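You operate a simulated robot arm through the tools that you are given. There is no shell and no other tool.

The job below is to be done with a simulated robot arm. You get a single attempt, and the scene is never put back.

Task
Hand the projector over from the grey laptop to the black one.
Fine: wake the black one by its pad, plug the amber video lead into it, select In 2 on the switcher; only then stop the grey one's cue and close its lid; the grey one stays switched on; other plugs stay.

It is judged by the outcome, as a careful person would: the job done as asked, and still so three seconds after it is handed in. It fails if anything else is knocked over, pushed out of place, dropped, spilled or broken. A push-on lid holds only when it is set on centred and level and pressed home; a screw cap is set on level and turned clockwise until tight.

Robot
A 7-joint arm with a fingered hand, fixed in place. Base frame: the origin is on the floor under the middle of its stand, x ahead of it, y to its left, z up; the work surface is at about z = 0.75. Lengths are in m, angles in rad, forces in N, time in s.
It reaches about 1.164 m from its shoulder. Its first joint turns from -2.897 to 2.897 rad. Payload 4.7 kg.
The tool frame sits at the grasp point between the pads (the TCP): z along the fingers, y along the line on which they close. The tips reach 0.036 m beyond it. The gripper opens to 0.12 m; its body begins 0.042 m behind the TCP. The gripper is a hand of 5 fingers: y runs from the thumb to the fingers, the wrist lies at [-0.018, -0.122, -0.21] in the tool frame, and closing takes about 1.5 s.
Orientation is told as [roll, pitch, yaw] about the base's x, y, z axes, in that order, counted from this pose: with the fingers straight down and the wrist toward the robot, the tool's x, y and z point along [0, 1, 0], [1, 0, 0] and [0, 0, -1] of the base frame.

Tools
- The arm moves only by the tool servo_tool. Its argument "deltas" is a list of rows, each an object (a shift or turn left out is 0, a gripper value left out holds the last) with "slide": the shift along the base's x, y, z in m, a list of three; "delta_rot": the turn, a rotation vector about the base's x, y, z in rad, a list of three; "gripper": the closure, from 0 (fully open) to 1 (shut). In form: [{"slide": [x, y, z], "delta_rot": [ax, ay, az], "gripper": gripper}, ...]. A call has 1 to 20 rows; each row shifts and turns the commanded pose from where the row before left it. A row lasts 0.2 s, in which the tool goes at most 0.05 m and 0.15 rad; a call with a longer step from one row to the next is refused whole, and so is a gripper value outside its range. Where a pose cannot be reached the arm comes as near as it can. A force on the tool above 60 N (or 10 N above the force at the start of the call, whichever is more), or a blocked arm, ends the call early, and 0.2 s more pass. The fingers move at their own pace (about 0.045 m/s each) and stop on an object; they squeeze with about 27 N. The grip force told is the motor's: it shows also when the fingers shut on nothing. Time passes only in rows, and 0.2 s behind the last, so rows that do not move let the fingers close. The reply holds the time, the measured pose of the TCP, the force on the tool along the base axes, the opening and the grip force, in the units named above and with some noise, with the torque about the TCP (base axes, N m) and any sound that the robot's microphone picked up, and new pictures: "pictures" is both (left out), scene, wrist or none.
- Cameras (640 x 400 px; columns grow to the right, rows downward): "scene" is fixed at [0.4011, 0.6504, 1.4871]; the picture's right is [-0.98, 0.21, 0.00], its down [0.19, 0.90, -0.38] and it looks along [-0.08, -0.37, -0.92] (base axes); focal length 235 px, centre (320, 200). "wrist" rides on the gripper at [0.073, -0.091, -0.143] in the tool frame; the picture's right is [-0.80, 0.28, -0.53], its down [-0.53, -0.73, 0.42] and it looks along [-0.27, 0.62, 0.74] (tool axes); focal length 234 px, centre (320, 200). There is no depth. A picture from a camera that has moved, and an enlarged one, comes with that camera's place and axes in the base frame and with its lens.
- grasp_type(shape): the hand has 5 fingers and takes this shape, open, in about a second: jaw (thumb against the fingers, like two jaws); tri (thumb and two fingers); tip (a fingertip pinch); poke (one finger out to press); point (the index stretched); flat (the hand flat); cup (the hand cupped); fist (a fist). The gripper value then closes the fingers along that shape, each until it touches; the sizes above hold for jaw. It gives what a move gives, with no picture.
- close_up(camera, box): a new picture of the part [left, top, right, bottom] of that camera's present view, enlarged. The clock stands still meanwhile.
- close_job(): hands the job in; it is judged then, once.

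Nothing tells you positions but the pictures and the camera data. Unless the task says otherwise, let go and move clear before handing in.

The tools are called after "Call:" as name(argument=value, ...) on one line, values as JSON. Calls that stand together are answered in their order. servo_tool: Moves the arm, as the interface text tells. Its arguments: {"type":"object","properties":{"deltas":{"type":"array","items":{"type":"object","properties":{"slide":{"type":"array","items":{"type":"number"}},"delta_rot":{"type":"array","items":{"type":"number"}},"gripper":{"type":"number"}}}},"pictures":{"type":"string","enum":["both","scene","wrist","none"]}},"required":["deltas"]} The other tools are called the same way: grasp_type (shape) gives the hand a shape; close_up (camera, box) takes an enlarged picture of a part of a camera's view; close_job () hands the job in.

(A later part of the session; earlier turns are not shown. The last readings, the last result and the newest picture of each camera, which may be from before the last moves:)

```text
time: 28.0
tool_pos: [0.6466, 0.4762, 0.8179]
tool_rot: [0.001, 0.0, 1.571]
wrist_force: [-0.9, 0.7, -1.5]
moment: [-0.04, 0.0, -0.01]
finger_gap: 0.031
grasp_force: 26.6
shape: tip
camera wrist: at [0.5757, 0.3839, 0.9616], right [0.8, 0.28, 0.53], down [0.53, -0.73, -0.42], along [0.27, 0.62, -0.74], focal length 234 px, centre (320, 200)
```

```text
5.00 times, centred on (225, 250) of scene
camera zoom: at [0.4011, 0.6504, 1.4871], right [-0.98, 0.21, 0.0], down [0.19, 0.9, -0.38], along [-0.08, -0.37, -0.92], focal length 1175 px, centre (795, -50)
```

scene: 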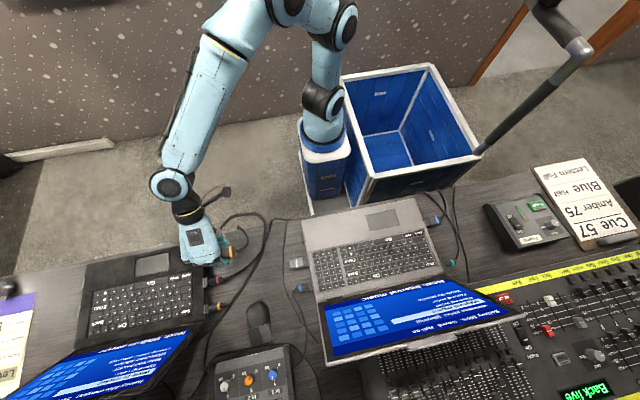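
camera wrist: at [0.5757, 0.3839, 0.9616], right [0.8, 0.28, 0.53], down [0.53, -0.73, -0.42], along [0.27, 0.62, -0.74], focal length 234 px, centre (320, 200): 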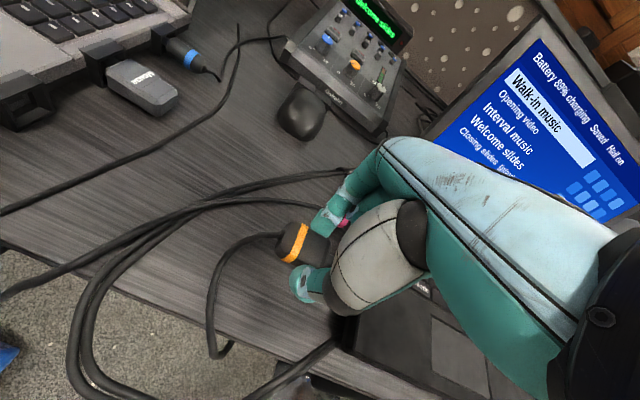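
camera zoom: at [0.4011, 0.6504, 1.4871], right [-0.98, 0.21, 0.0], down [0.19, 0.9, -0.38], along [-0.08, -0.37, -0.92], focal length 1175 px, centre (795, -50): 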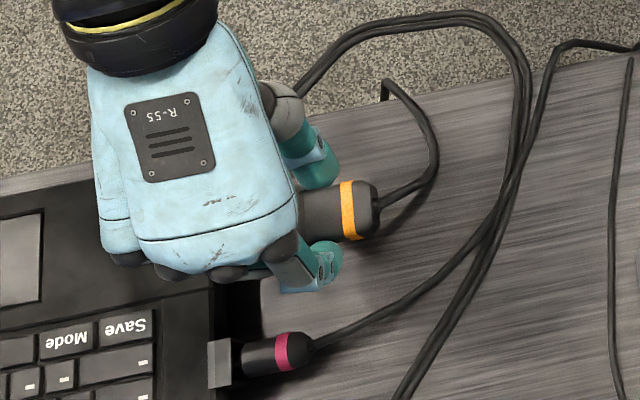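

The plug sits centred in y with the port by my measurements (both about 0.476), and the port is 2–3 mm above the height where I grasped it. I'll lower to TCP z ≈ 0.796 and start moving in.

Call:
servo_tool(deltas=[{"slide": [0, 0, -0.01]}, {"slide": [0, 0, -0.008]}, {"slide": [0, 0, -0.004]}, {"slide": [0.01, 0, 0]}, {"slide": [0.008, 0, 0]}, {"slide": [0, 0, 0]}], pictures="both")

Call:
close_up(camera="scene", box=[180, 210, 270, 290])

Call:
close_up(camera="wrist", box=[240, 200, 420, 360])

```text
time: 29.4
tool_pos: [0.6664, 0.4766, 0.7954]
tool_rot: [0.001, 0.001, 1.571]
wrist_force: [-0.3, 0.3, 0.7]
moment: [0.02, 0.01, 0.03]
finger_gap: 0.0309
grasp_force: 27.1
shape: tip
camera wrist: at [0.5946, 0.3842, 0.9381], right [0.8, 0.28, 0.53], down [0.53, -0.73, -0.42], along [0.27, 0.62, -0.74], focal length 234 px, centre (320, 200)
```

scene: 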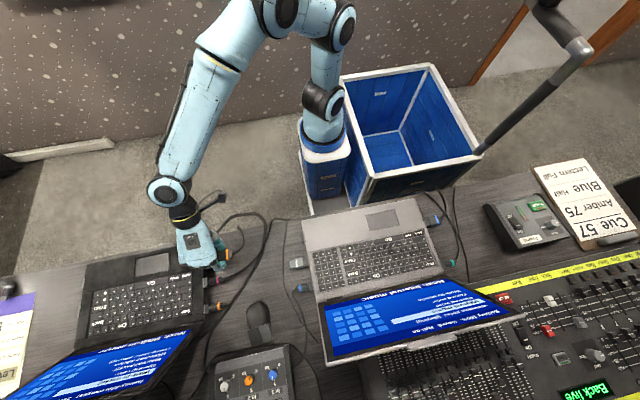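
wrist: 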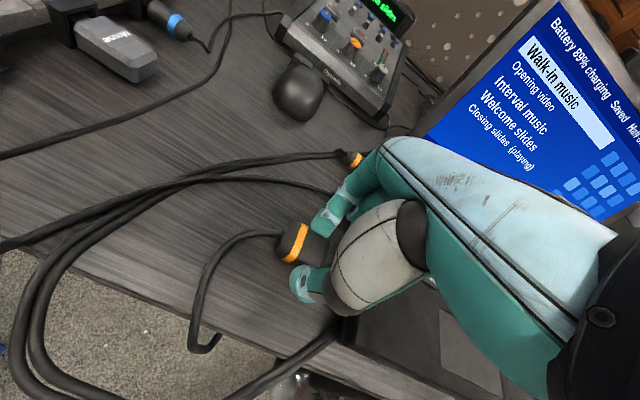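

```text
5.00 times, centred on (225, 250) of scene
camera zoom: at [0.4011, 0.6504, 1.4871], right [-0.98, 0.21, 0.0], down [0.19, 0.9, -0.38], along [-0.08, -0.37, -0.92], focal length 1175 px, centre (795, -50)
```

zoom: 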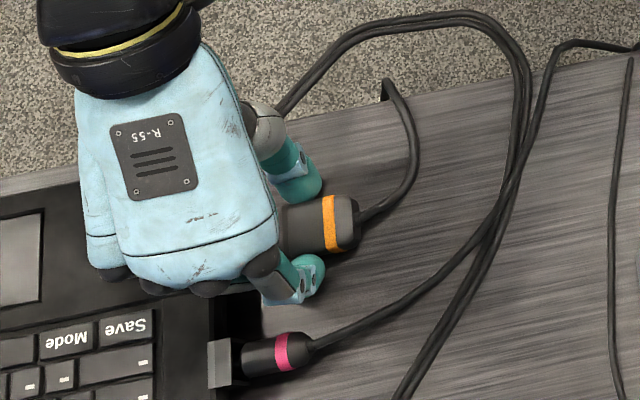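

```text
2.50 times, centred on (330, 280) of wrist
camera zoom: at [0.5946, 0.3842, 0.9381], right [0.8, 0.28, 0.53], down [0.53, -0.73, -0.42], along [0.27, 0.62, -0.74], focal length 585 px, centre (295, 0)
```

zoom: 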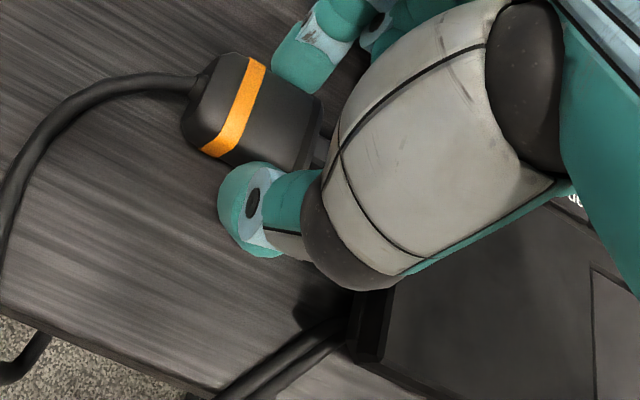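

Heights and y match my estimates, so I'll advance in small steps, watching the force.

Call:
servo_tool(deltas=[{"slide": [0.006, 0, 0]}, {"slide": [0.004, 0, 0]}], pictures="none")

```text
time: 30.0
tool_pos: [0.6762, 0.4759, 0.7949]
tool_rot: [0.001, 0.001, 1.571]
wrist_force: [-0.2, 0.3, 0.0]
moment: [0.02, 0.02, 0.01]
finger_gap: 0.031
grasp_force: 27.3
shape: tip
```

No contact yet at x = 0.676, with the tongue tip about at the funnel mouth. I'll continue gently.

Call:
servo_tool(deltas=[{"slide": [0.004, 0, 0.0005]}, {"slide": [0.003, 0, 0]}], pictures="none")

```text
time: 30.6
tool_pos: [0.682, 0.4748, 0.7964]
tool_rot: [0.001, -0.001, 1.571]
wrist_force: [0.2, -0.4, 0.3]
moment: [0.01, -0.01, 0.01]
finger_gap: 0.0312
grasp_force: 26.7
shape: tip
```

Still free at x = 0.682. I'll go on in 3 mm steps.

Call:
servo_tool(deltas=[{"slide": [0.003, 0, 0]}], pictures="none")

```text
time: 31.0
tool_pos: [0.6847, 0.4758, 0.795]
tool_rot: [0.001, 0.001, 1.569]
wrist_force: [0.2, -0.6, -1.0]
moment: [0.02, 0.03, 0.01]
finger_gap: 0.0311
grasp_force: 27.3
shape: tip
```

Call:
servo_tool(deltas=[{"slide": [0.003, 0, 0]}], pictures="both")

Call:
close_up(camera="scene", box=[180, 210, 270, 290])

Call:
close_up(camera="wrist", box=[240, 200, 420, 360])

```text
time: 31.4
tool_pos: [0.6886, 0.4751, 0.7978]
tool_rot: [0.0, 0.0, 1.57]
wrist_force: [-0.1, -2.2, -0.8]
moment: [-0.04, 0.0, -0.06]
finger_gap: 0.0309
grasp_force: 26.7
shape: tip
camera wrist: at [0.6174, 0.3847, 0.9394], right [0.8, 0.28, 0.53], down [0.53, -0.73, -0.42], along [0.27, 0.62, -0.74], focal length 234 px, centre (320, 200)
```

scene: 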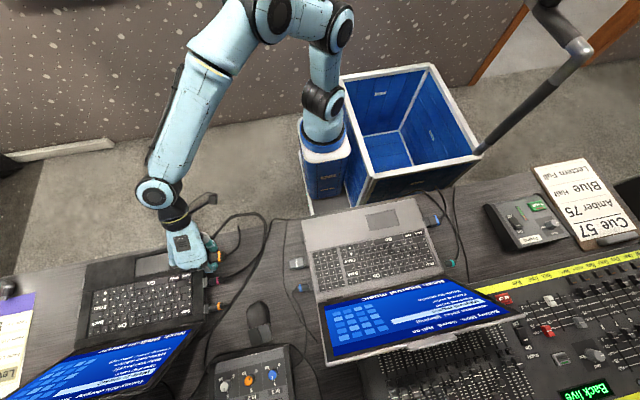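
wrist: 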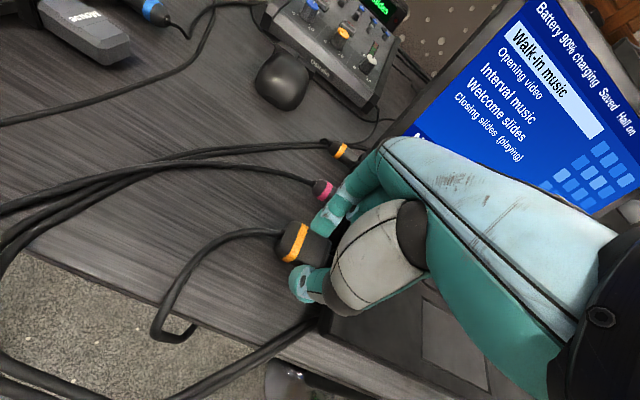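

```text
5.00 times, centred on (225, 250) of scene
camera zoom: at [0.4011, 0.6504, 1.4871], right [-0.98, 0.21, 0.0], down [0.19, 0.9, -0.38], along [-0.08, -0.37, -0.92], focal length 1175 px, centre (795, -50)
```

zoom: 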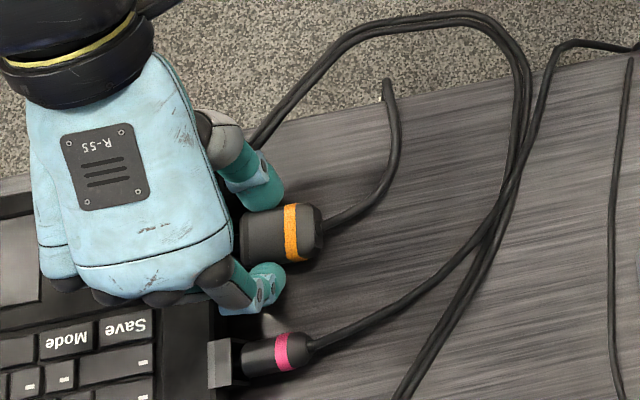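

```text
2.50 times, centred on (330, 280) of wrist
camera zoom: at [0.6174, 0.3847, 0.9394], right [0.8, 0.28, 0.53], down [0.53, -0.73, -0.42], along [0.27, 0.62, -0.74], focal length 585 px, centre (295, 0)
```

zoom: 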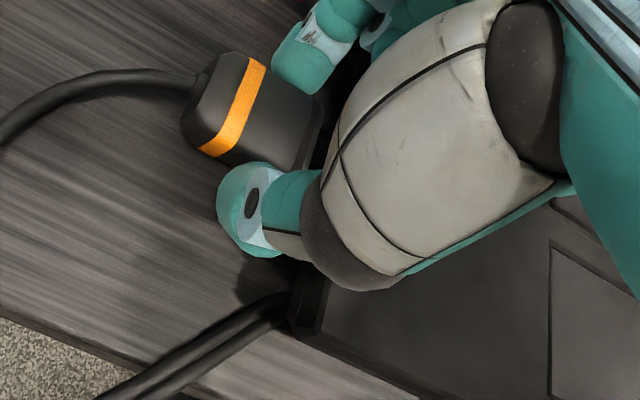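

The tool shifted slightly in z, which looks like the funnel guiding the tongue. I'll push on a little.

Call:
servo_tool(deltas=[{"slide": [0.003, 0, 0]}], pictures="none")

```text
time: 31.8
tool_pos: [0.6909, 0.477, 0.7962]
tool_rot: [0.002, -0.001, 1.573]
wrist_force: [-9.0, -1.0, -1.1]
moment: [-0.06, 0.27, 0.05]
finger_gap: 0.0313
grasp_force: 26.7
shape: tip
```

There is resistance of 9 N along −x. I'll push 2 mm more.

Call:
servo_tool(deltas=[{"slide": [0.002, 0, 0]}], pictures="none")

```text
time: 32.2
tool_pos: [0.6929, 0.4756, 0.7965]
tool_rot: [0.0, 0.0, 1.571]
wrist_force: [-7.8, -1.0, -1.0]
moment: [-0.06, 0.23, 0.07]
finger_gap: 0.0312
grasp_force: 26.3
shape: tip
```

It is still moving at about 8 N, as if sliding in with friction. I'll go on.

Call:
servo_tool(deltas=[{"slide": [0.002, 0, 0]}], pictures="none")

```text
time: 32.6
tool_pos: [0.6964, 0.4748, 0.7961]
tool_rot: [-0.001, 0.0, 1.571]
wrist_force: [-7.5, -2.1, 0.9]
moment: [-0.09, 0.22, 0.09]
finger_gap: 0.0314
grasp_force: 26.6
shape: tip
```

Call:
servo_tool(deltas=[{"slide": [0.002, 0, 0]}], pictures="both")

Call:
close_up(camera="scene", box=[180, 210, 270, 290])

Call:
close_up(camera="wrist", box=[240, 200, 420, 360])

```text
time: 33.0
tool_pos: [0.6986, 0.4772, 0.7973]
tool_rot: [0.001, -0.002, 1.572]
wrist_force: [-8.4, -2.4, 1.3]
moment: [-0.09, 0.22, 0.13]
finger_gap: 0.031
grasp_force: 26.5
shape: tip
camera wrist: at [0.6261, 0.3845, 0.9394], right [0.8, 0.28, 0.52], down [0.53, -0.73, -0.42], along [0.27, 0.62, -0.74], focal length 234 px, centre (320, 200)
```

scene: 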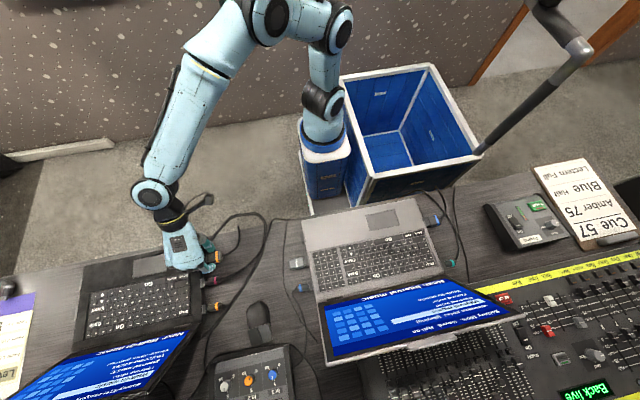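
wrist: 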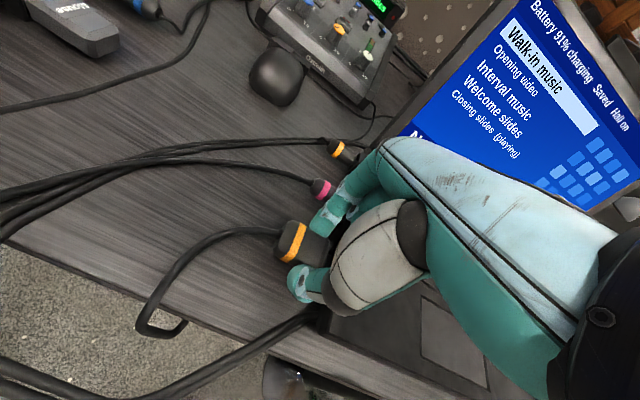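

```text
5.00 times, centred on (225, 250) of scene
camera zoom: at [0.4011, 0.6504, 1.4871], right [-0.98, 0.21, 0.0], down [0.19, 0.9, -0.38], along [-0.08, -0.37, -0.92], focal length 1175 px, centre (795, -50)
```

zoom: 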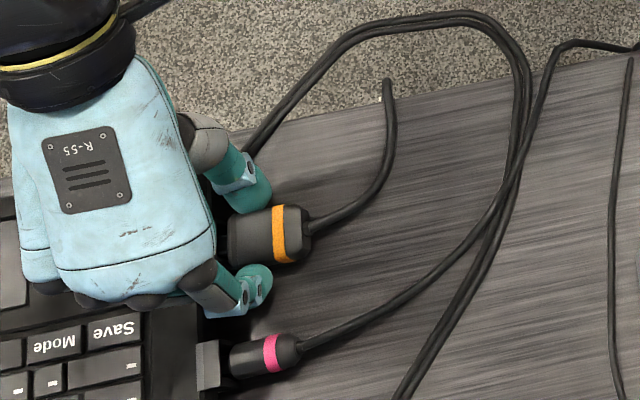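

```text
2.50 times, centred on (330, 280) of wrist
camera zoom: at [0.6261, 0.3845, 0.9394], right [0.8, 0.28, 0.52], down [0.53, -0.73, -0.42], along [0.27, 0.62, -0.74], focal length 585 px, centre (295, 0)
```

zoom: 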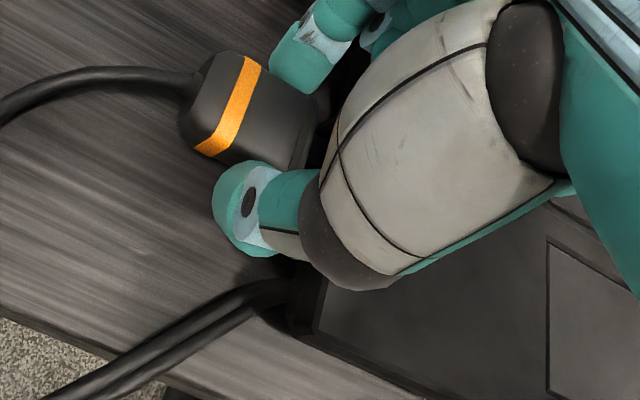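

The black laptop slid a few millimetres under that push: its keys and the magenta plug moved in the picture. I'm stopping the push and looking closely at the plug and port.

Call:
close_up(camera="scene", box=[190, 235, 240, 285])

Call:
close_up(camera="scene", box=[420, 195, 470, 245])

Call:
close_up(camera="wrist", box=[270, 210, 350, 290])

```text
8.00 times, centred on (215, 260) of scene
camera zoom: at [0.4011, 0.6504, 1.4871], right [-0.98, 0.21, 0.0], down [0.19, 0.9, -0.38], along [-0.08, -0.37, -0.92], focal length 1880 px, centre (1160, -280)
```

zoom: 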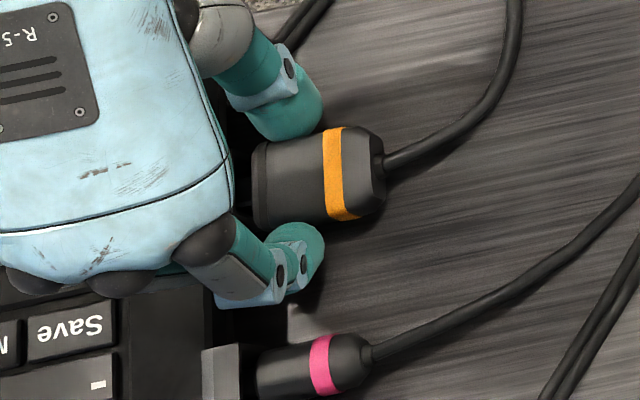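

```text
8.00 times, centred on (445, 220) of scene
camera zoom: at [0.4011, 0.6504, 1.4871], right [-0.98, 0.21, 0.0], down [0.19, 0.9, -0.38], along [-0.08, -0.37, -0.92], focal length 1880 px, centre (-680, 40)
```

zoom: 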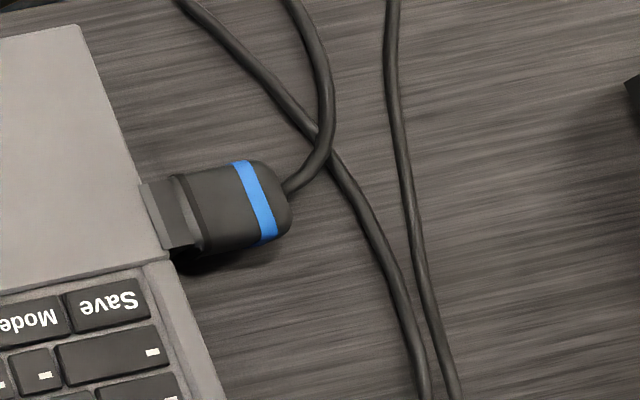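

```text
5.00 times, centred on (310, 250) of wrist
camera zoom: at [0.6261, 0.3845, 0.9394], right [0.8, 0.28, 0.52], down [0.53, -0.73, -0.42], along [0.27, 0.62, -0.74], focal length 1171 px, centre (370, -50)
```

zoom: 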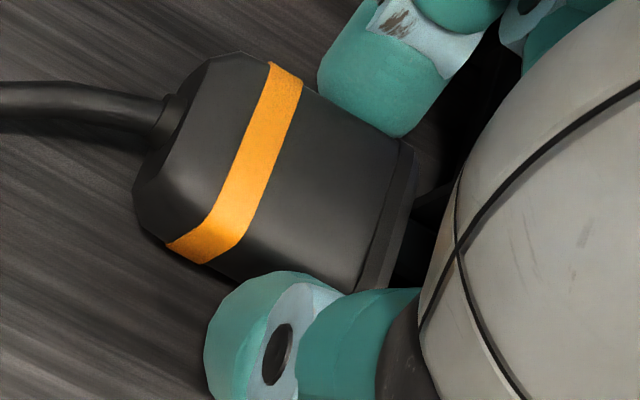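

From the forces, the tongue is catching on the +y side of the funnel, about 3 mm in, so I'm slightly too far toward +y. I'll back off before the laptop moves further and re-measure.

Call:
servo_tool(deltas=[{"slide": [-0.005, 0, 0]}, {"slide": [-0.01, 0, 0]}, {"slide": [-0.02, 0, 0]}, {"slide": [-0.02, 0, 0.01]}, {"slide": [-0.03, 0, 0.02]}, {"slide": [-0.03, 0, 0.02]}, {"slide": [0, 0, 0]}], pictures="both")

Call:
close_up(camera="scene", box=[200, 235, 270, 280])

Call:
close_up(camera="scene", box=[180, 210, 270, 290])

```text
time: 34.6
tool_pos: [0.5819, 0.4765, 0.8447]
tool_rot: [0.0, 0.0, 1.572]
wrist_force: [0.0, 0.1, 0.6]
moment: [-0.02, 0.0, 0.0]
finger_gap: 0.0309
grasp_force: 26.7
shape: tip
camera wrist: at [0.5104, 0.3848, 0.9882], right [0.8, 0.28, 0.53], down [0.53, -0.73, -0.42], along [0.27, 0.62, -0.74], focal length 234 px, centre (320, 200)
```

scene: 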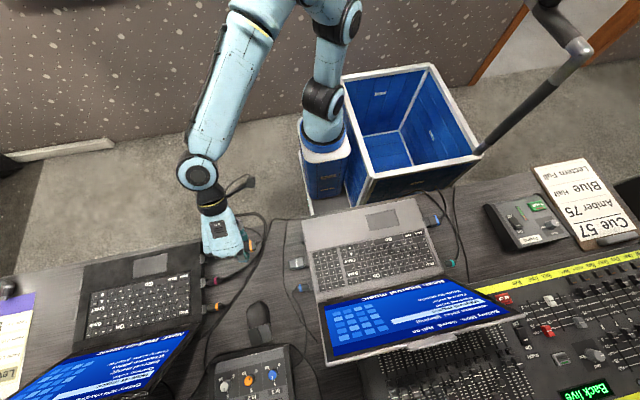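
wrist: 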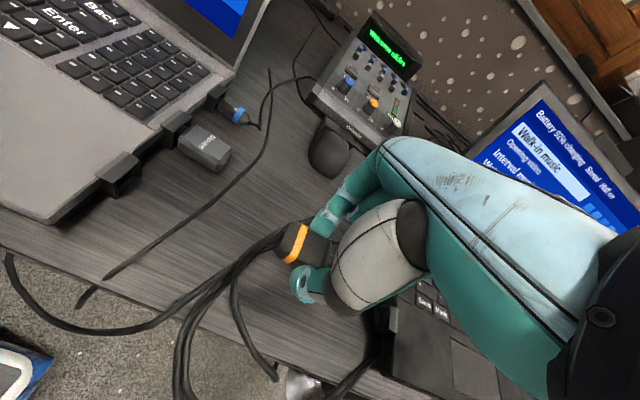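

```text
8.89 times, centred on (235, 258) of scene
camera zoom: at [0.4011, 0.6504, 1.4871], right [-0.98, 0.21, 0.0], down [0.19, 0.9, -0.38], along [-0.08, -0.37, -0.92], focal length 2089 px, centre (1076, -311)
```

zoom: 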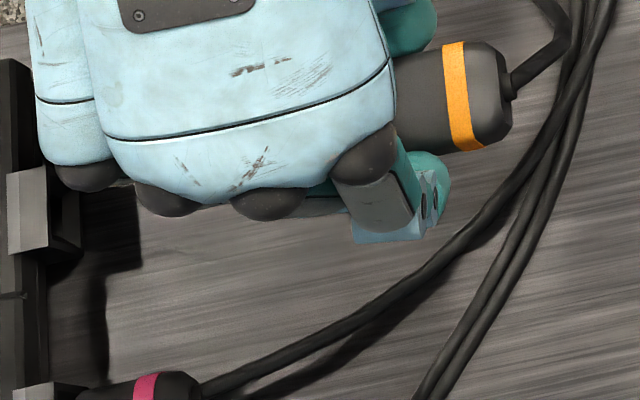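

```text
5.00 times, centred on (225, 250) of scene
camera zoom: at [0.4011, 0.6504, 1.4871], right [-0.98, 0.21, 0.0], down [0.19, 0.9, -0.38], along [-0.08, -0.37, -0.92], focal length 1175 px, centre (795, -50)
```

zoom: 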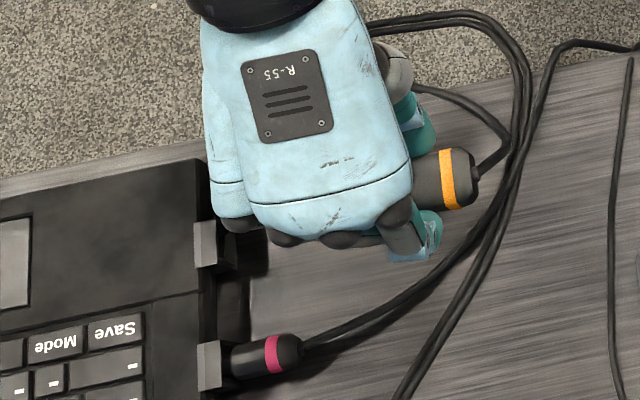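

The laptop shifted about 6 mm in +x and is otherwise unrotated. The differential measurements say I was about 1 mm high and 1 mm too far in +y. I'll zoom hard on the port, now in clear view, to refine this.

Call:
close_up(camera="scene", box=[192, 245, 222, 272])

Call:
close_up(camera="scene", box=[235, 232, 265, 262])

```text
14.81 times, centred on (207, 258) of scene
camera zoom: at [0.4011, 0.6504, 1.4871], right [-0.98, 0.21, 0.0], down [0.19, 0.9, -0.38], along [-0.08, -0.37, -0.92], focal length 3481 px, centre (1994, -667)
```

zoom: 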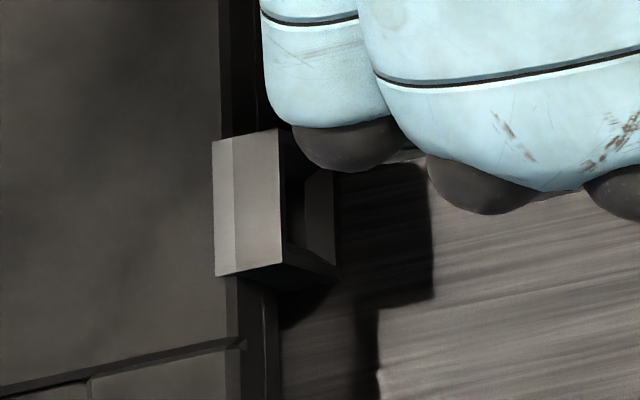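

```text
13.33 times, centred on (250, 247) of scene
camera zoom: at [0.4011, 0.6504, 1.4871], right [-0.98, 0.21, 0.0], down [0.19, 0.9, -0.38], along [-0.08, -0.37, -0.92], focal length 3133 px, centre (1253, -427)
```

zoom: 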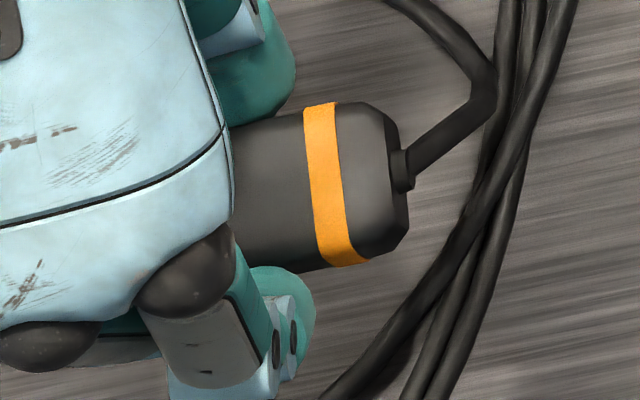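

The refined numbers put the port at y ≈ 0.4737, z ≈ 0.7645, and the plug centre in the hand at TCP y and TCP z − 0.031. I'll shift −2.3 mm in y and −1.5 mm in z from the last try and approach again.

Call:
servo_tool(deltas=[{"slide": [0.03, -0.0023, 0]}, {"slide": [0.03, 0, -0.01]}, {"slide": [0.02, 0, -0.02]}, {"slide": [0.01, 0, -0.015]}, {"slide": [0.005, 0, -0.0065]}, {"slide": [0.003, 0, 0]}, {"slide": [0, 0, 0]}], pictures="none")

Call:
servo_tool(deltas=[{"slide": [0, 0, 0]}], pictures="none")

Call:
servo_tool(deltas=[{"slide": [0, 0, 0]}], pictures="scene")

Call:
close_up(camera="scene", box=[195, 240, 240, 280])

```text
time: 36.2
tool_pos: [0.6805, 0.4736, 0.7947]
tool_rot: [-0.001, 0.001, 1.57]
wrist_force: [-1.0, -0.8, -0.1]
moment: [0.0, 0.02, -0.01]
finger_gap: 0.0307
grasp_force: 27.4
shape: tip
```

```text
time: 36.6
tool_pos: [0.6797, 0.4748, 0.7943]
tool_rot: [0.0, 0.001, 1.571]
wrist_force: [-0.5, 0.8, -0.2]
moment: [-0.01, 0.0, 0.01]
finger_gap: 0.0308
grasp_force: 27.1
shape: tip
```

```text
time: 37.0
tool_pos: [0.681, 0.4741, 0.795]
tool_rot: [0.001, 0.0, 1.571]
wrist_force: [-0.7, 0.0, -1.4]
moment: [0.0, 0.0, -0.01]
finger_gap: 0.0309
grasp_force: 26.9
shape: tip
```

scene: 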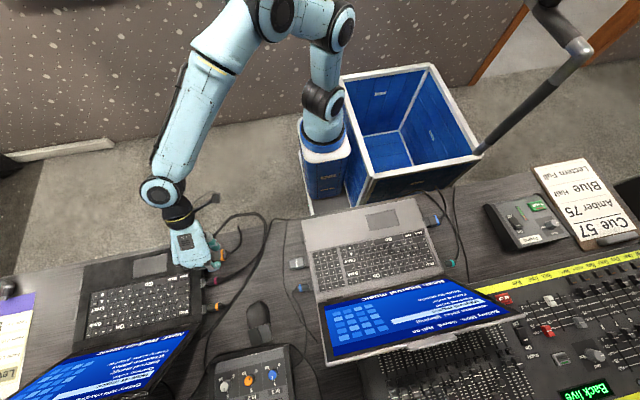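

```text
10.00 times, centred on (218, 260) of scene
camera zoom: at [0.4011, 0.6504, 1.4871], right [-0.98, 0.21, 0.0], down [0.19, 0.9, -0.38], along [-0.08, -0.37, -0.92], focal length 2350 px, centre (1345, -400)
```

zoom: 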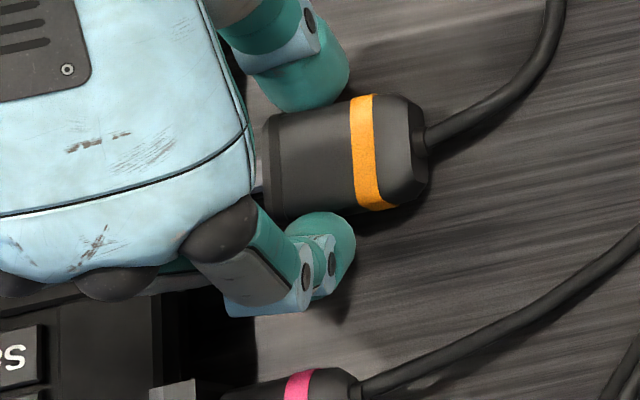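

The measured pose is as planned. I'll zoom further on the plug's flange and tongue to check that it is not yawed in the grip after the bump.

Call:
close_up(camera="scene", box=[206, 246, 236, 266])

Call:
servo_tool(deltas=[{"slide": [0, 0, 0]}], pictures="wrist")

Call:
close_up(camera="wrist", box=[270, 210, 350, 280])

```text
16.00 times, centred on (221, 256) of scene
camera zoom: at [0.4011, 0.6504, 1.4871], right [-0.98, 0.21, 0.0], down [0.19, 0.9, -0.38], along [-0.08, -0.37, -0.92], focal length 3760 px, centre (1904, -696)
```

zoom: 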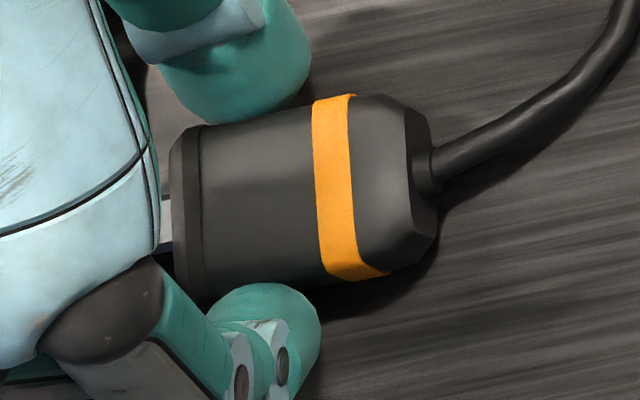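

```text
time: 37.4
tool_pos: [0.6811, 0.4744, 0.7949]
tool_rot: [0.002, -0.001, 1.572]
wrist_force: [-0.8, -0.2, -0.2]
moment: [-0.03, 0.0, 0.01]
finger_gap: 0.0307
grasp_force: 26.8
shape: tip
camera wrist: at [0.6095, 0.3826, 0.9378], right [0.8, 0.28, 0.53], down [0.53, -0.73, -0.42], along [0.27, 0.62, -0.74], focal length 234 px, centre (320, 200)
```

wrist: 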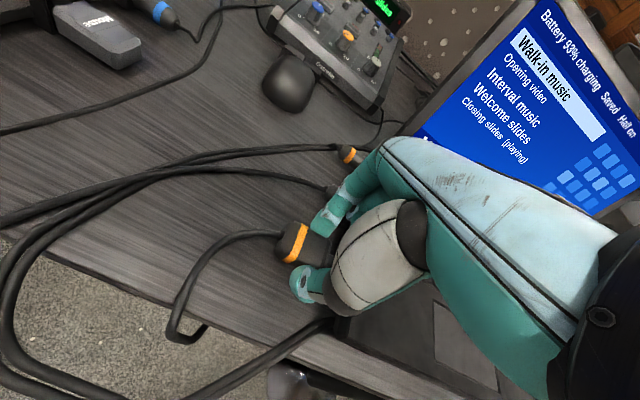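

```text
5.71 times, centred on (310, 245) of wrist
camera zoom: at [0.6095, 0.3826, 0.9378], right [0.8, 0.28, 0.53], down [0.53, -0.73, -0.42], along [0.27, 0.62, -0.74], focal length 1338 px, centre (377, -57)
```

zoom: 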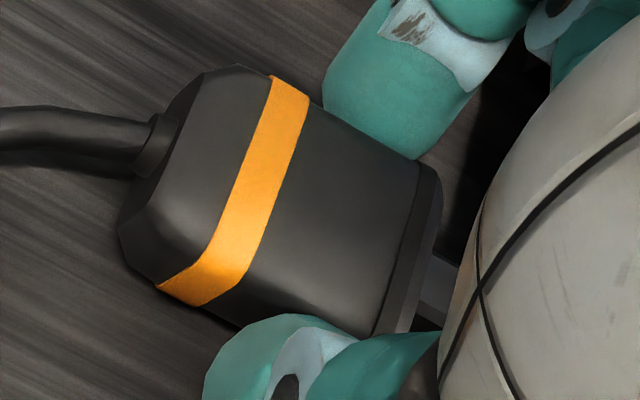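

The plug is straight in the grip (yaw within about 0.01 rad) and now lines up with the port within about 1 mm in both y and z. I'll advance carefully, reading the force after each small step.

Call:
servo_tool(deltas=[{"slide": [0.005, 0, 0]}, {"slide": [0.003, 0, 0]}], pictures="none")

```text
time: 38.0
tool_pos: [0.6878, 0.4741, 0.7943]
tool_rot: [-0.001, 0.0, 1.571]
wrist_force: [0.1, -0.2, -0.6]
moment: [0.03, 0.0, -0.01]
finger_gap: 0.0306
grasp_force: 27.5
shape: tip
```

Call:
servo_tool(deltas=[{"slide": [0.002, 0, 0]}], pictures="none")

```text
time: 38.4
tool_pos: [0.6884, 0.474, 0.7947]
tool_rot: [0.001, 0.0, 1.569]
wrist_force: [-0.2, 0.0, -1.4]
moment: [-0.01, 0.0, 0.0]
finger_gap: 0.031
grasp_force: 27.2
shape: tip
```

Call:
servo_tool(deltas=[{"slide": [0.002, 0, 0]}], pictures="none")

```text
time: 38.8
tool_pos: [0.6933, 0.4736, 0.795]
tool_rot: [0.001, -0.001, 1.57]
wrist_force: [-0.8, -0.2, 0.5]
moment: [-0.01, -0.02, -0.03]
finger_gap: 0.0309
grasp_force: 26.8
shape: tip
```

Call:
servo_tool(deltas=[{"slide": [0.002, 0, 0]}], pictures="none")

```text
time: 39.2
tool_pos: [0.6953, 0.4742, 0.7949]
tool_rot: [0.003, 0.0, 1.57]
wrist_force: [0.1, 0.3, 0.2]
moment: [-0.02, 0.0, -0.05]
finger_gap: 0.0307
grasp_force: 26.8
shape: tip
```

No contact yet. The previous try met contact at an equivalent position just ahead of here, so I'm taking 1.5 mm steps.

Call:
servo_tool(deltas=[{"slide": [0.0015, 0, 0]}], pictures="none")

```text
time: 39.6
tool_pos: [0.6955, 0.4736, 0.7947]
tool_rot: [0.0, -0.001, 1.571]
wrist_force: [1.0, 0.3, -0.8]
moment: [0.0, 0.01, 0.0]
finger_gap: 0.0308
grasp_force: 26.6
shape: tip
```

Call:
servo_tool(deltas=[{"slide": [0.0015, 0, 0]}], pictures="none")

```text
time: 40.0
tool_pos: [0.6991, 0.474, 0.7947]
tool_rot: [-0.001, 0.0, 1.571]
wrist_force: [0.2, 0.0, -0.3]
moment: [-0.04, 0.04, -0.04]
finger_gap: 0.0307
grasp_force: 27.3
shape: tip
```

Call:
servo_tool(deltas=[{"slide": [0.0015, 0, 0]}], pictures="scene")

Call:
close_up(camera="scene", box=[192, 240, 237, 285])

```text
time: 40.4
tool_pos: [0.6982, 0.4738, 0.7933]
tool_rot: [0.002, 0.002, 1.572]
wrist_force: [-6.1, -1.3, 1.7]
moment: [-0.06, 0.17, 0.09]
finger_gap: 0.0311
grasp_force: 26.9
shape: tip
```

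scene: 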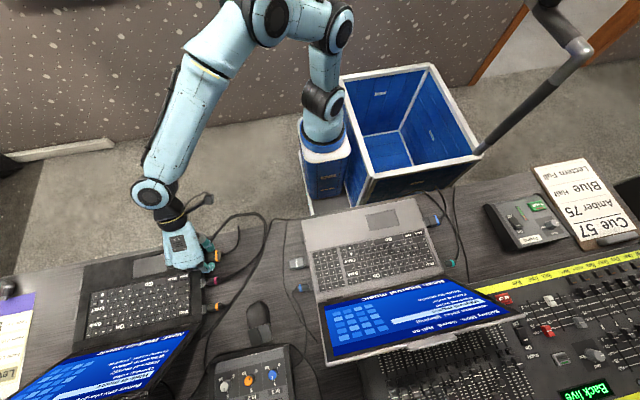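

```text
8.89 times, centred on (214, 262) of scene
camera zoom: at [0.4011, 0.6504, 1.4871], right [-0.98, 0.21, 0.0], down [0.19, 0.9, -0.38], along [-0.08, -0.37, -0.92], focal length 2089 px, centre (1258, -356)
```

zoom: 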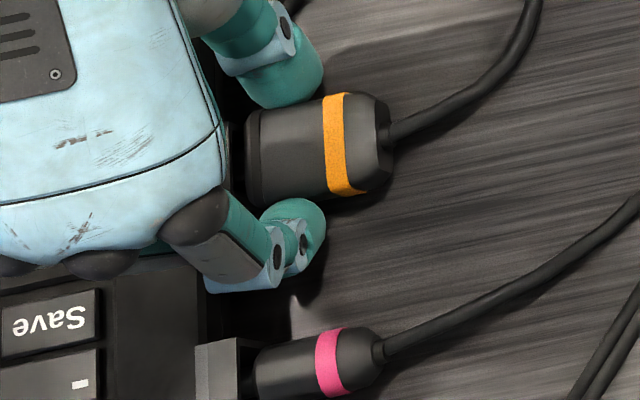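

Contact at 6 N, so I'm pausing here. I'll compare with a properly seated plug of the same kind, the grey laptop's blue video plug, to see how much gap a seated one shows.

Call:
close_up(camera="scene", box=[432, 208, 462, 232])

Call:
close_up(camera="scene", box=[200, 244, 230, 268])

Call:
close_up(camera="scene", box=[200, 268, 230, 292])

```text
16.00 times, centred on (447, 220) of scene
camera zoom: at [0.4011, 0.6504, 1.4871], right [-0.98, 0.21, 0.0], down [0.19, 0.9, -0.38], along [-0.08, -0.37, -0.92], focal length 3760 px, centre (-1712, -120)
```

zoom: 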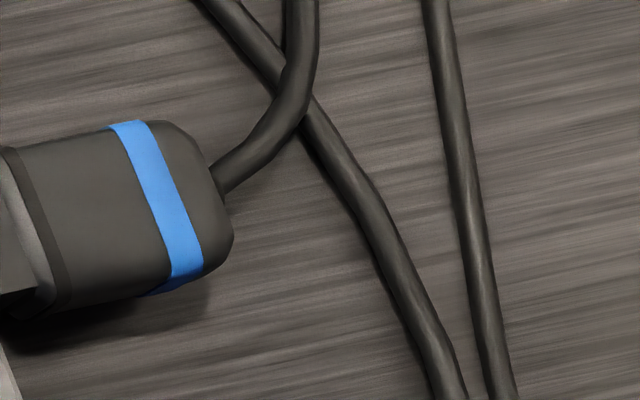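

```text
16.00 times, centred on (215, 256) of scene
camera zoom: at [0.4011, 0.6504, 1.4871], right [-0.98, 0.21, 0.0], down [0.19, 0.9, -0.38], along [-0.08, -0.37, -0.92], focal length 3760 px, centre (2000, -696)
```

zoom: 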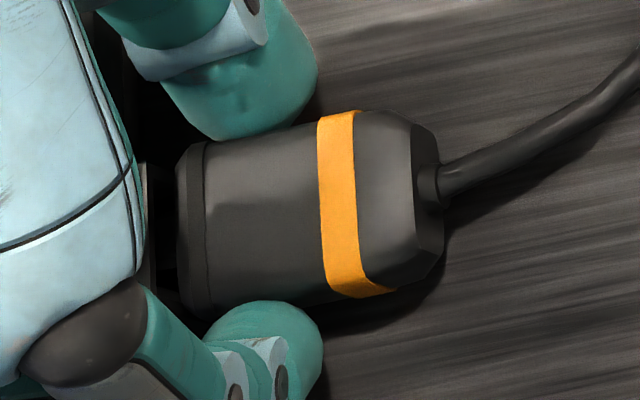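

```text
16.00 times, centred on (215, 280) of scene
camera zoom: at [0.4011, 0.6504, 1.4871], right [-0.98, 0.21, 0.0], down [0.19, 0.9, -0.38], along [-0.08, -0.37, -0.92], focal length 3760 px, centre (2000, -1080)
```

zoom: 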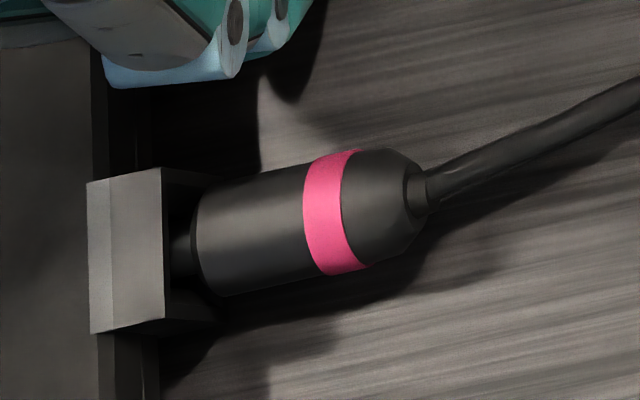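

Call:
close_up(camera="scene", box=[422, 208, 452, 232])

Call:
close_up(camera="scene", box=[196, 246, 216, 266])

```text
16.00 times, centred on (437, 220) of scene
camera zoom: at [0.4011, 0.6504, 1.4871], right [-0.98, 0.21, 0.0], down [0.19, 0.9, -0.38], along [-0.08, -0.37, -0.92], focal length 3760 px, centre (-1552, -120)
```

zoom: 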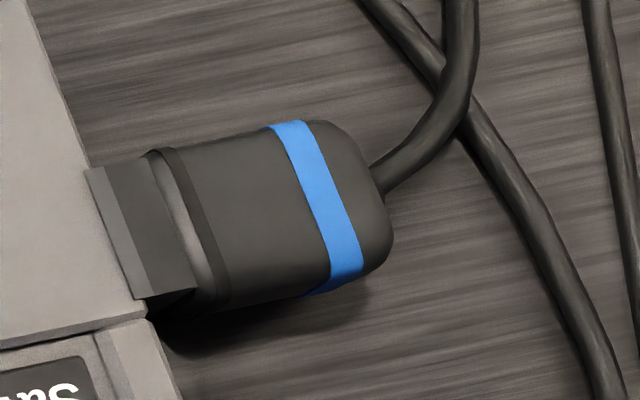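

```text
16.00 times, centred on (206, 256) of scene
camera zoom: at [0.4011, 0.6504, 1.4871], right [-0.98, 0.21, 0.0], down [0.19, 0.9, -0.38], along [-0.08, -0.37, -0.92], focal length 3760 px, centre (2144, -696)
```

zoom: 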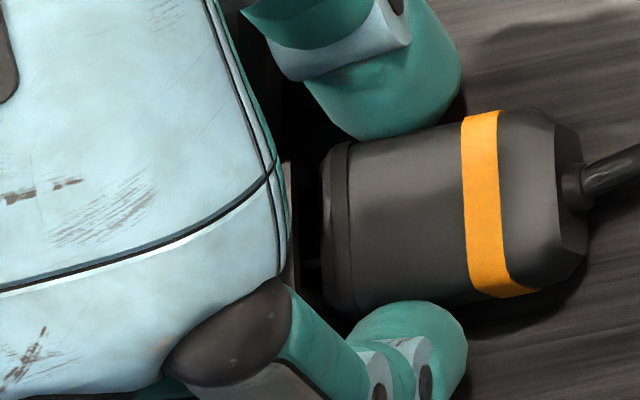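

The seated blue video plug also shows a gap of about 4–5 mm at its frame, and mine is now within about 1–2 mm of that depth. I'll push 1 mm more and watch the force.

Call:
servo_tool(deltas=[{"slide": [0.001, 0, 0]}], pictures="none")

```text
time: 40.8
tool_pos: [0.7008, 0.4742, 0.7956]
tool_rot: [0.001, 0.002, 1.572]
wrist_force: [-9.3, -3.0, 0.9]
moment: [-0.08, 0.28, 0.16]
finger_gap: 0.0311
grasp_force: 26.8
shape: tip
```

The force is up to 9 N, with a sideways push toward −y, so the port seems to want the plug slightly further in −y. I'll ease back 1 mm and shift y by −1 mm.

Call:
servo_tool(deltas=[{"slide": [-0.0015, -0.001, 0]}, {"slide": [0, 0, 0]}], pictures="none")

```text
time: 41.4
tool_pos: [0.699, 0.4724, 0.7952]
tool_rot: [-0.001, 0.0, 1.571]
wrist_force: [-3.8, 3.6, -1.2]
moment: [0.11, 0.12, 0.09]
finger_gap: 0.0313
grasp_force: 27.4
shape: tip
```

The sideways force flipped sign with that 1 mm, so the tongue is inside the hole and held laterally with tight clearance. I'll centre y between the two and push in again.

Call:
servo_tool(deltas=[{"slide": [0, 0.0005, 0]}, {"slide": [0.001, 0, 0]}], pictures="none")

```text
time: 42.0
tool_pos: [0.6998, 0.4733, 0.7946]
tool_rot: [0.001, -0.001, 1.573]
wrist_force: [-7.0, 0.2, -0.5]
moment: [0.03, 0.2, 0.07]
finger_gap: 0.0312
grasp_force: 27.3
shape: tip
```

Sideways force is now near zero, with a pure push along x of 7 N. I'll take one more millimetre.

Call:
servo_tool(deltas=[{"slide": [0.001, 0, 0]}], pictures="none")

```text
time: 42.4
tool_pos: [0.7002, 0.4744, 0.794]
tool_rot: [0.001, 0.0, 1.57]
wrist_force: [-8.8, -1.1, -1.1]
moment: [-0.03, 0.27, 0.09]
finger_gap: 0.031
grasp_force: 27.1
shape: tip
```

Call:
servo_tool(deltas=[{"slide": [0.001, 0, 0]}], pictures="scene")

Call:
close_up(camera="scene", box=[200, 244, 230, 268])

Call:
close_up(camera="scene", box=[200, 268, 230, 292])

```text
time: 42.8
tool_pos: [0.702, 0.4735, 0.7943]
tool_rot: [0.0, 0.0, 1.572]
wrist_force: [-9.2, -3.7, -1.5]
moment: [-0.11, 0.24, 0.14]
finger_gap: 0.0309
grasp_force: 27.0
shape: tip
```

scene: 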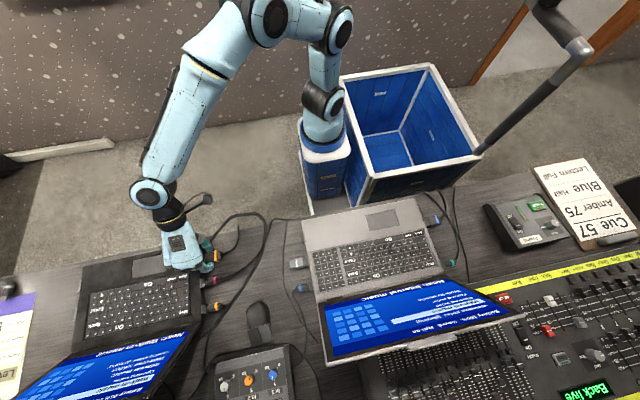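

```text
16.00 times, centred on (215, 256) of scene
camera zoom: at [0.4011, 0.6504, 1.4871], right [-0.98, 0.21, 0.0], down [0.19, 0.9, -0.38], along [-0.08, -0.37, -0.92], focal length 3760 px, centre (2000, -696)
```

zoom: 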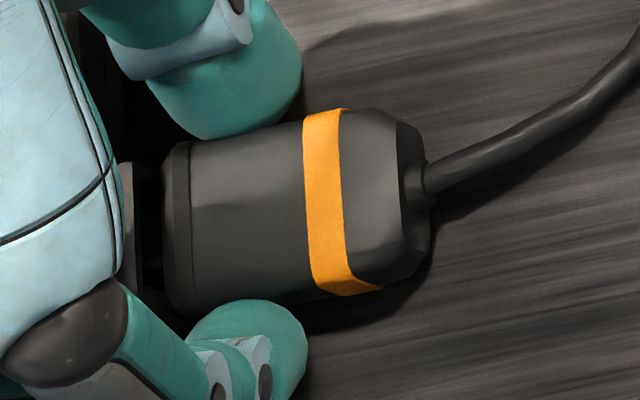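

```text
16.00 times, centred on (215, 280) of scene
camera zoom: at [0.4011, 0.6504, 1.4871], right [-0.98, 0.21, 0.0], down [0.19, 0.9, -0.38], along [-0.08, -0.37, -0.92], focal length 3760 px, centre (2000, -1080)
```

zoom: 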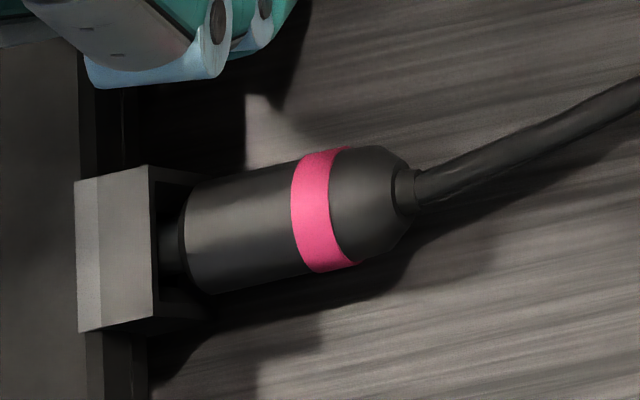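

The plug didn't go deeper: the visible gap is unchanged and the laptop slid another 2 mm instead, so I'll stop pushing. The gap to the frame now matches the seated blue plug's within my error. I'll take the load off and check whether the port holds the tongue.

Call:
servo_tool(deltas=[{"slide": [-0.001, -0.0003, 0]}, {"slide": [-0.0005, 0, 0]}], pictures="none")

Call:
servo_tool(deltas=[{"slide": [-0.001, 0, 0]}], pictures="none")

```text
time: 43.4
tool_pos: [0.7006, 0.4732, 0.7949]
tool_rot: [-0.001, 0.001, 1.57]
wrist_force: [-2.2, 1.1, -6.2]
moment: [0.06, 0.04, 0.06]
finger_gap: 0.0311
grasp_force: 26.6
shape: tip
```

```text
time: 43.8
tool_pos: [0.7008, 0.4725, 0.7948]
tool_rot: [0.0, 0.0, 1.569]
wrist_force: [3.0, 2.5, -7.3]
moment: [0.08, -0.06, -0.01]
finger_gap: 0.0308
grasp_force: 26.8
shape: tip
```

The port grips the tongue (it pulls back at +3 N), and the −7 N in z shows I'm holding it about 1 mm too high, which adds friction. I'll correct z and y and check the forces.

Call:
servo_tool(deltas=[{"slide": [0, 0.0003, -0.0008]}, {"slide": [0, 0, 0]}], pictures="none")

Call:
servo_tool(deltas=[{"slide": [0, 0, 0]}], pictures="none")

```text
time: 44.4
tool_pos: [0.6998, 0.4727, 0.7939]
tool_rot: [-0.002, 0.0, 1.569]
wrist_force: [4.0, -3.4, 0.0]
moment: [-0.1, -0.09, 0.02]
finger_gap: 0.0309
grasp_force: 27.2
shape: tip
```

```text
time: 44.8
tool_pos: [0.6993, 0.4735, 0.7943]
tool_rot: [0.0, 0.0, 1.571]
wrist_force: [4.8, -4.2, 2.2]
moment: [-0.12, -0.14, -0.03]
finger_gap: 0.0306
grasp_force: 27.0
shape: tip
```

Call:
servo_tool(deltas=[{"slide": [0, -0.0005, -0.0001]}, {"slide": [0.001, 0, 0]}], pictures="none")

Call:
servo_tool(deltas=[{"slide": [0, 0, 0]}], pictures="none")

```text
time: 45.4
tool_pos: [0.7006, 0.4731, 0.7952]
tool_rot: [0.0, 0.0, 1.571]
wrist_force: [3.0, -2.7, 7.0]
moment: [-0.14, -0.05, -0.03]
finger_gap: 0.0308
grasp_force: 27.3
shape: tip
```

```text
time: 45.8
tool_pos: [0.7008, 0.4741, 0.7936]
tool_rot: [0.0, 0.0, 1.571]
wrist_force: [1.3, -1.4, 6.5]
moment: [-0.1, -0.02, 0.0]
finger_gap: 0.0308
grasp_force: 26.8
shape: tip
```

Call:
servo_tool(deltas=[{"slide": [0, -0.0002, 0.0005]}, {"slide": [0.001, 0, 0]}], pictures="none")

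Call:
servo_tool(deltas=[{"slide": [0.0005, 0, 0]}], pictures="none")

```text
time: 46.4
tool_pos: [0.6996, 0.473, 0.7943]
tool_rot: [-0.001, -0.001, 1.571]
wrist_force: [-1.7, -0.3, 6.1]
moment: [-0.02, 0.06, 0.03]
finger_gap: 0.0309
grasp_force: 27.6
shape: tip
```

```text
time: 46.8
tool_pos: [0.7016, 0.4722, 0.7946]
tool_rot: [0.001, 0.001, 1.57]
wrist_force: [-5.7, 3.1, 6.3]
moment: [0.05, 0.15, 0.06]
finger_gap: 0.0311
grasp_force: 26.7
shape: tip
```

The tongue is clearly held in the port by friction. I'll relieve the remaining forces, open the pinch and look at the plug unobstructed.

Call:
servo_tool(deltas=[{"slide": [-0.0007, 0.0003, 0.0008]}, {"slide": [0, 0, 0]}], pictures="none")

Call:
servo_tool(deltas=[{"gripper": 0.65}, {"gripper": 0.65}, {"gripper": 0.6}, {"gripper": 0.6}], pictures="both")

Call:
close_up(camera="scene", box=[200, 244, 230, 268])

```text
time: 47.4
tool_pos: [0.7009, 0.4741, 0.794]
tool_rot: [0.001, 0.002, 1.57]
wrist_force: [-2.1, 3.6, 0.3]
moment: [0.11, 0.05, 0.02]
finger_gap: 0.0309
grasp_force: 27.1
shape: tip
```

```text
time: 48.4
tool_pos: [0.7001, 0.472, 0.7955]
tool_rot: [-0.001, 0.0, 1.572]
wrist_force: [0.3, 0.7, 0.0]
moment: [0.0, 0.0, -0.02]
finger_gap: 0.0476
grasp_force: 0.1
shape: tip
camera wrist: at [0.6298, 0.3807, 0.9382], right [0.8, 0.28, 0.53], down [0.53, -0.73, -0.42], along [0.27, 0.62, -0.74], focal length 234 px, centre (320, 200)
```

scene: 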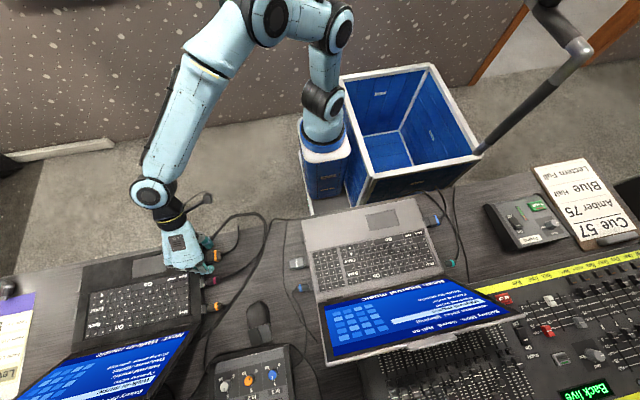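
wrist: 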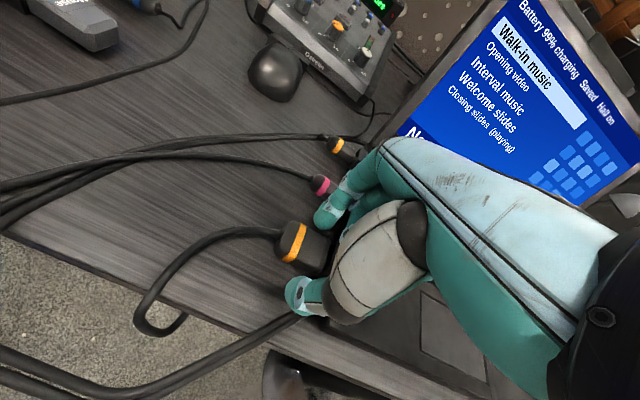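

```text
16.00 times, centred on (215, 256) of scene
camera zoom: at [0.4011, 0.6504, 1.4871], right [-0.98, 0.21, 0.0], down [0.19, 0.9, -0.38], along [-0.08, -0.37, -0.92], focal length 3760 px, centre (2000, -696)
```

zoom: 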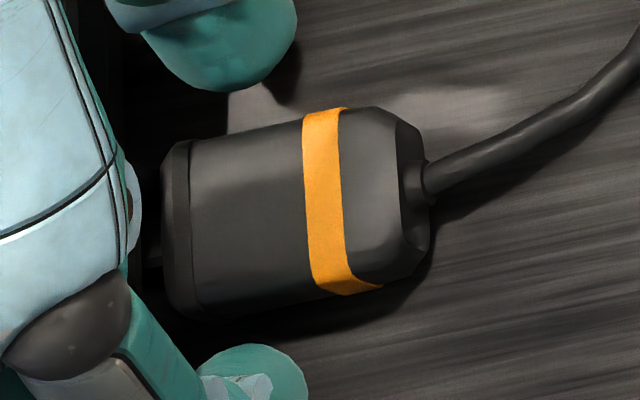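

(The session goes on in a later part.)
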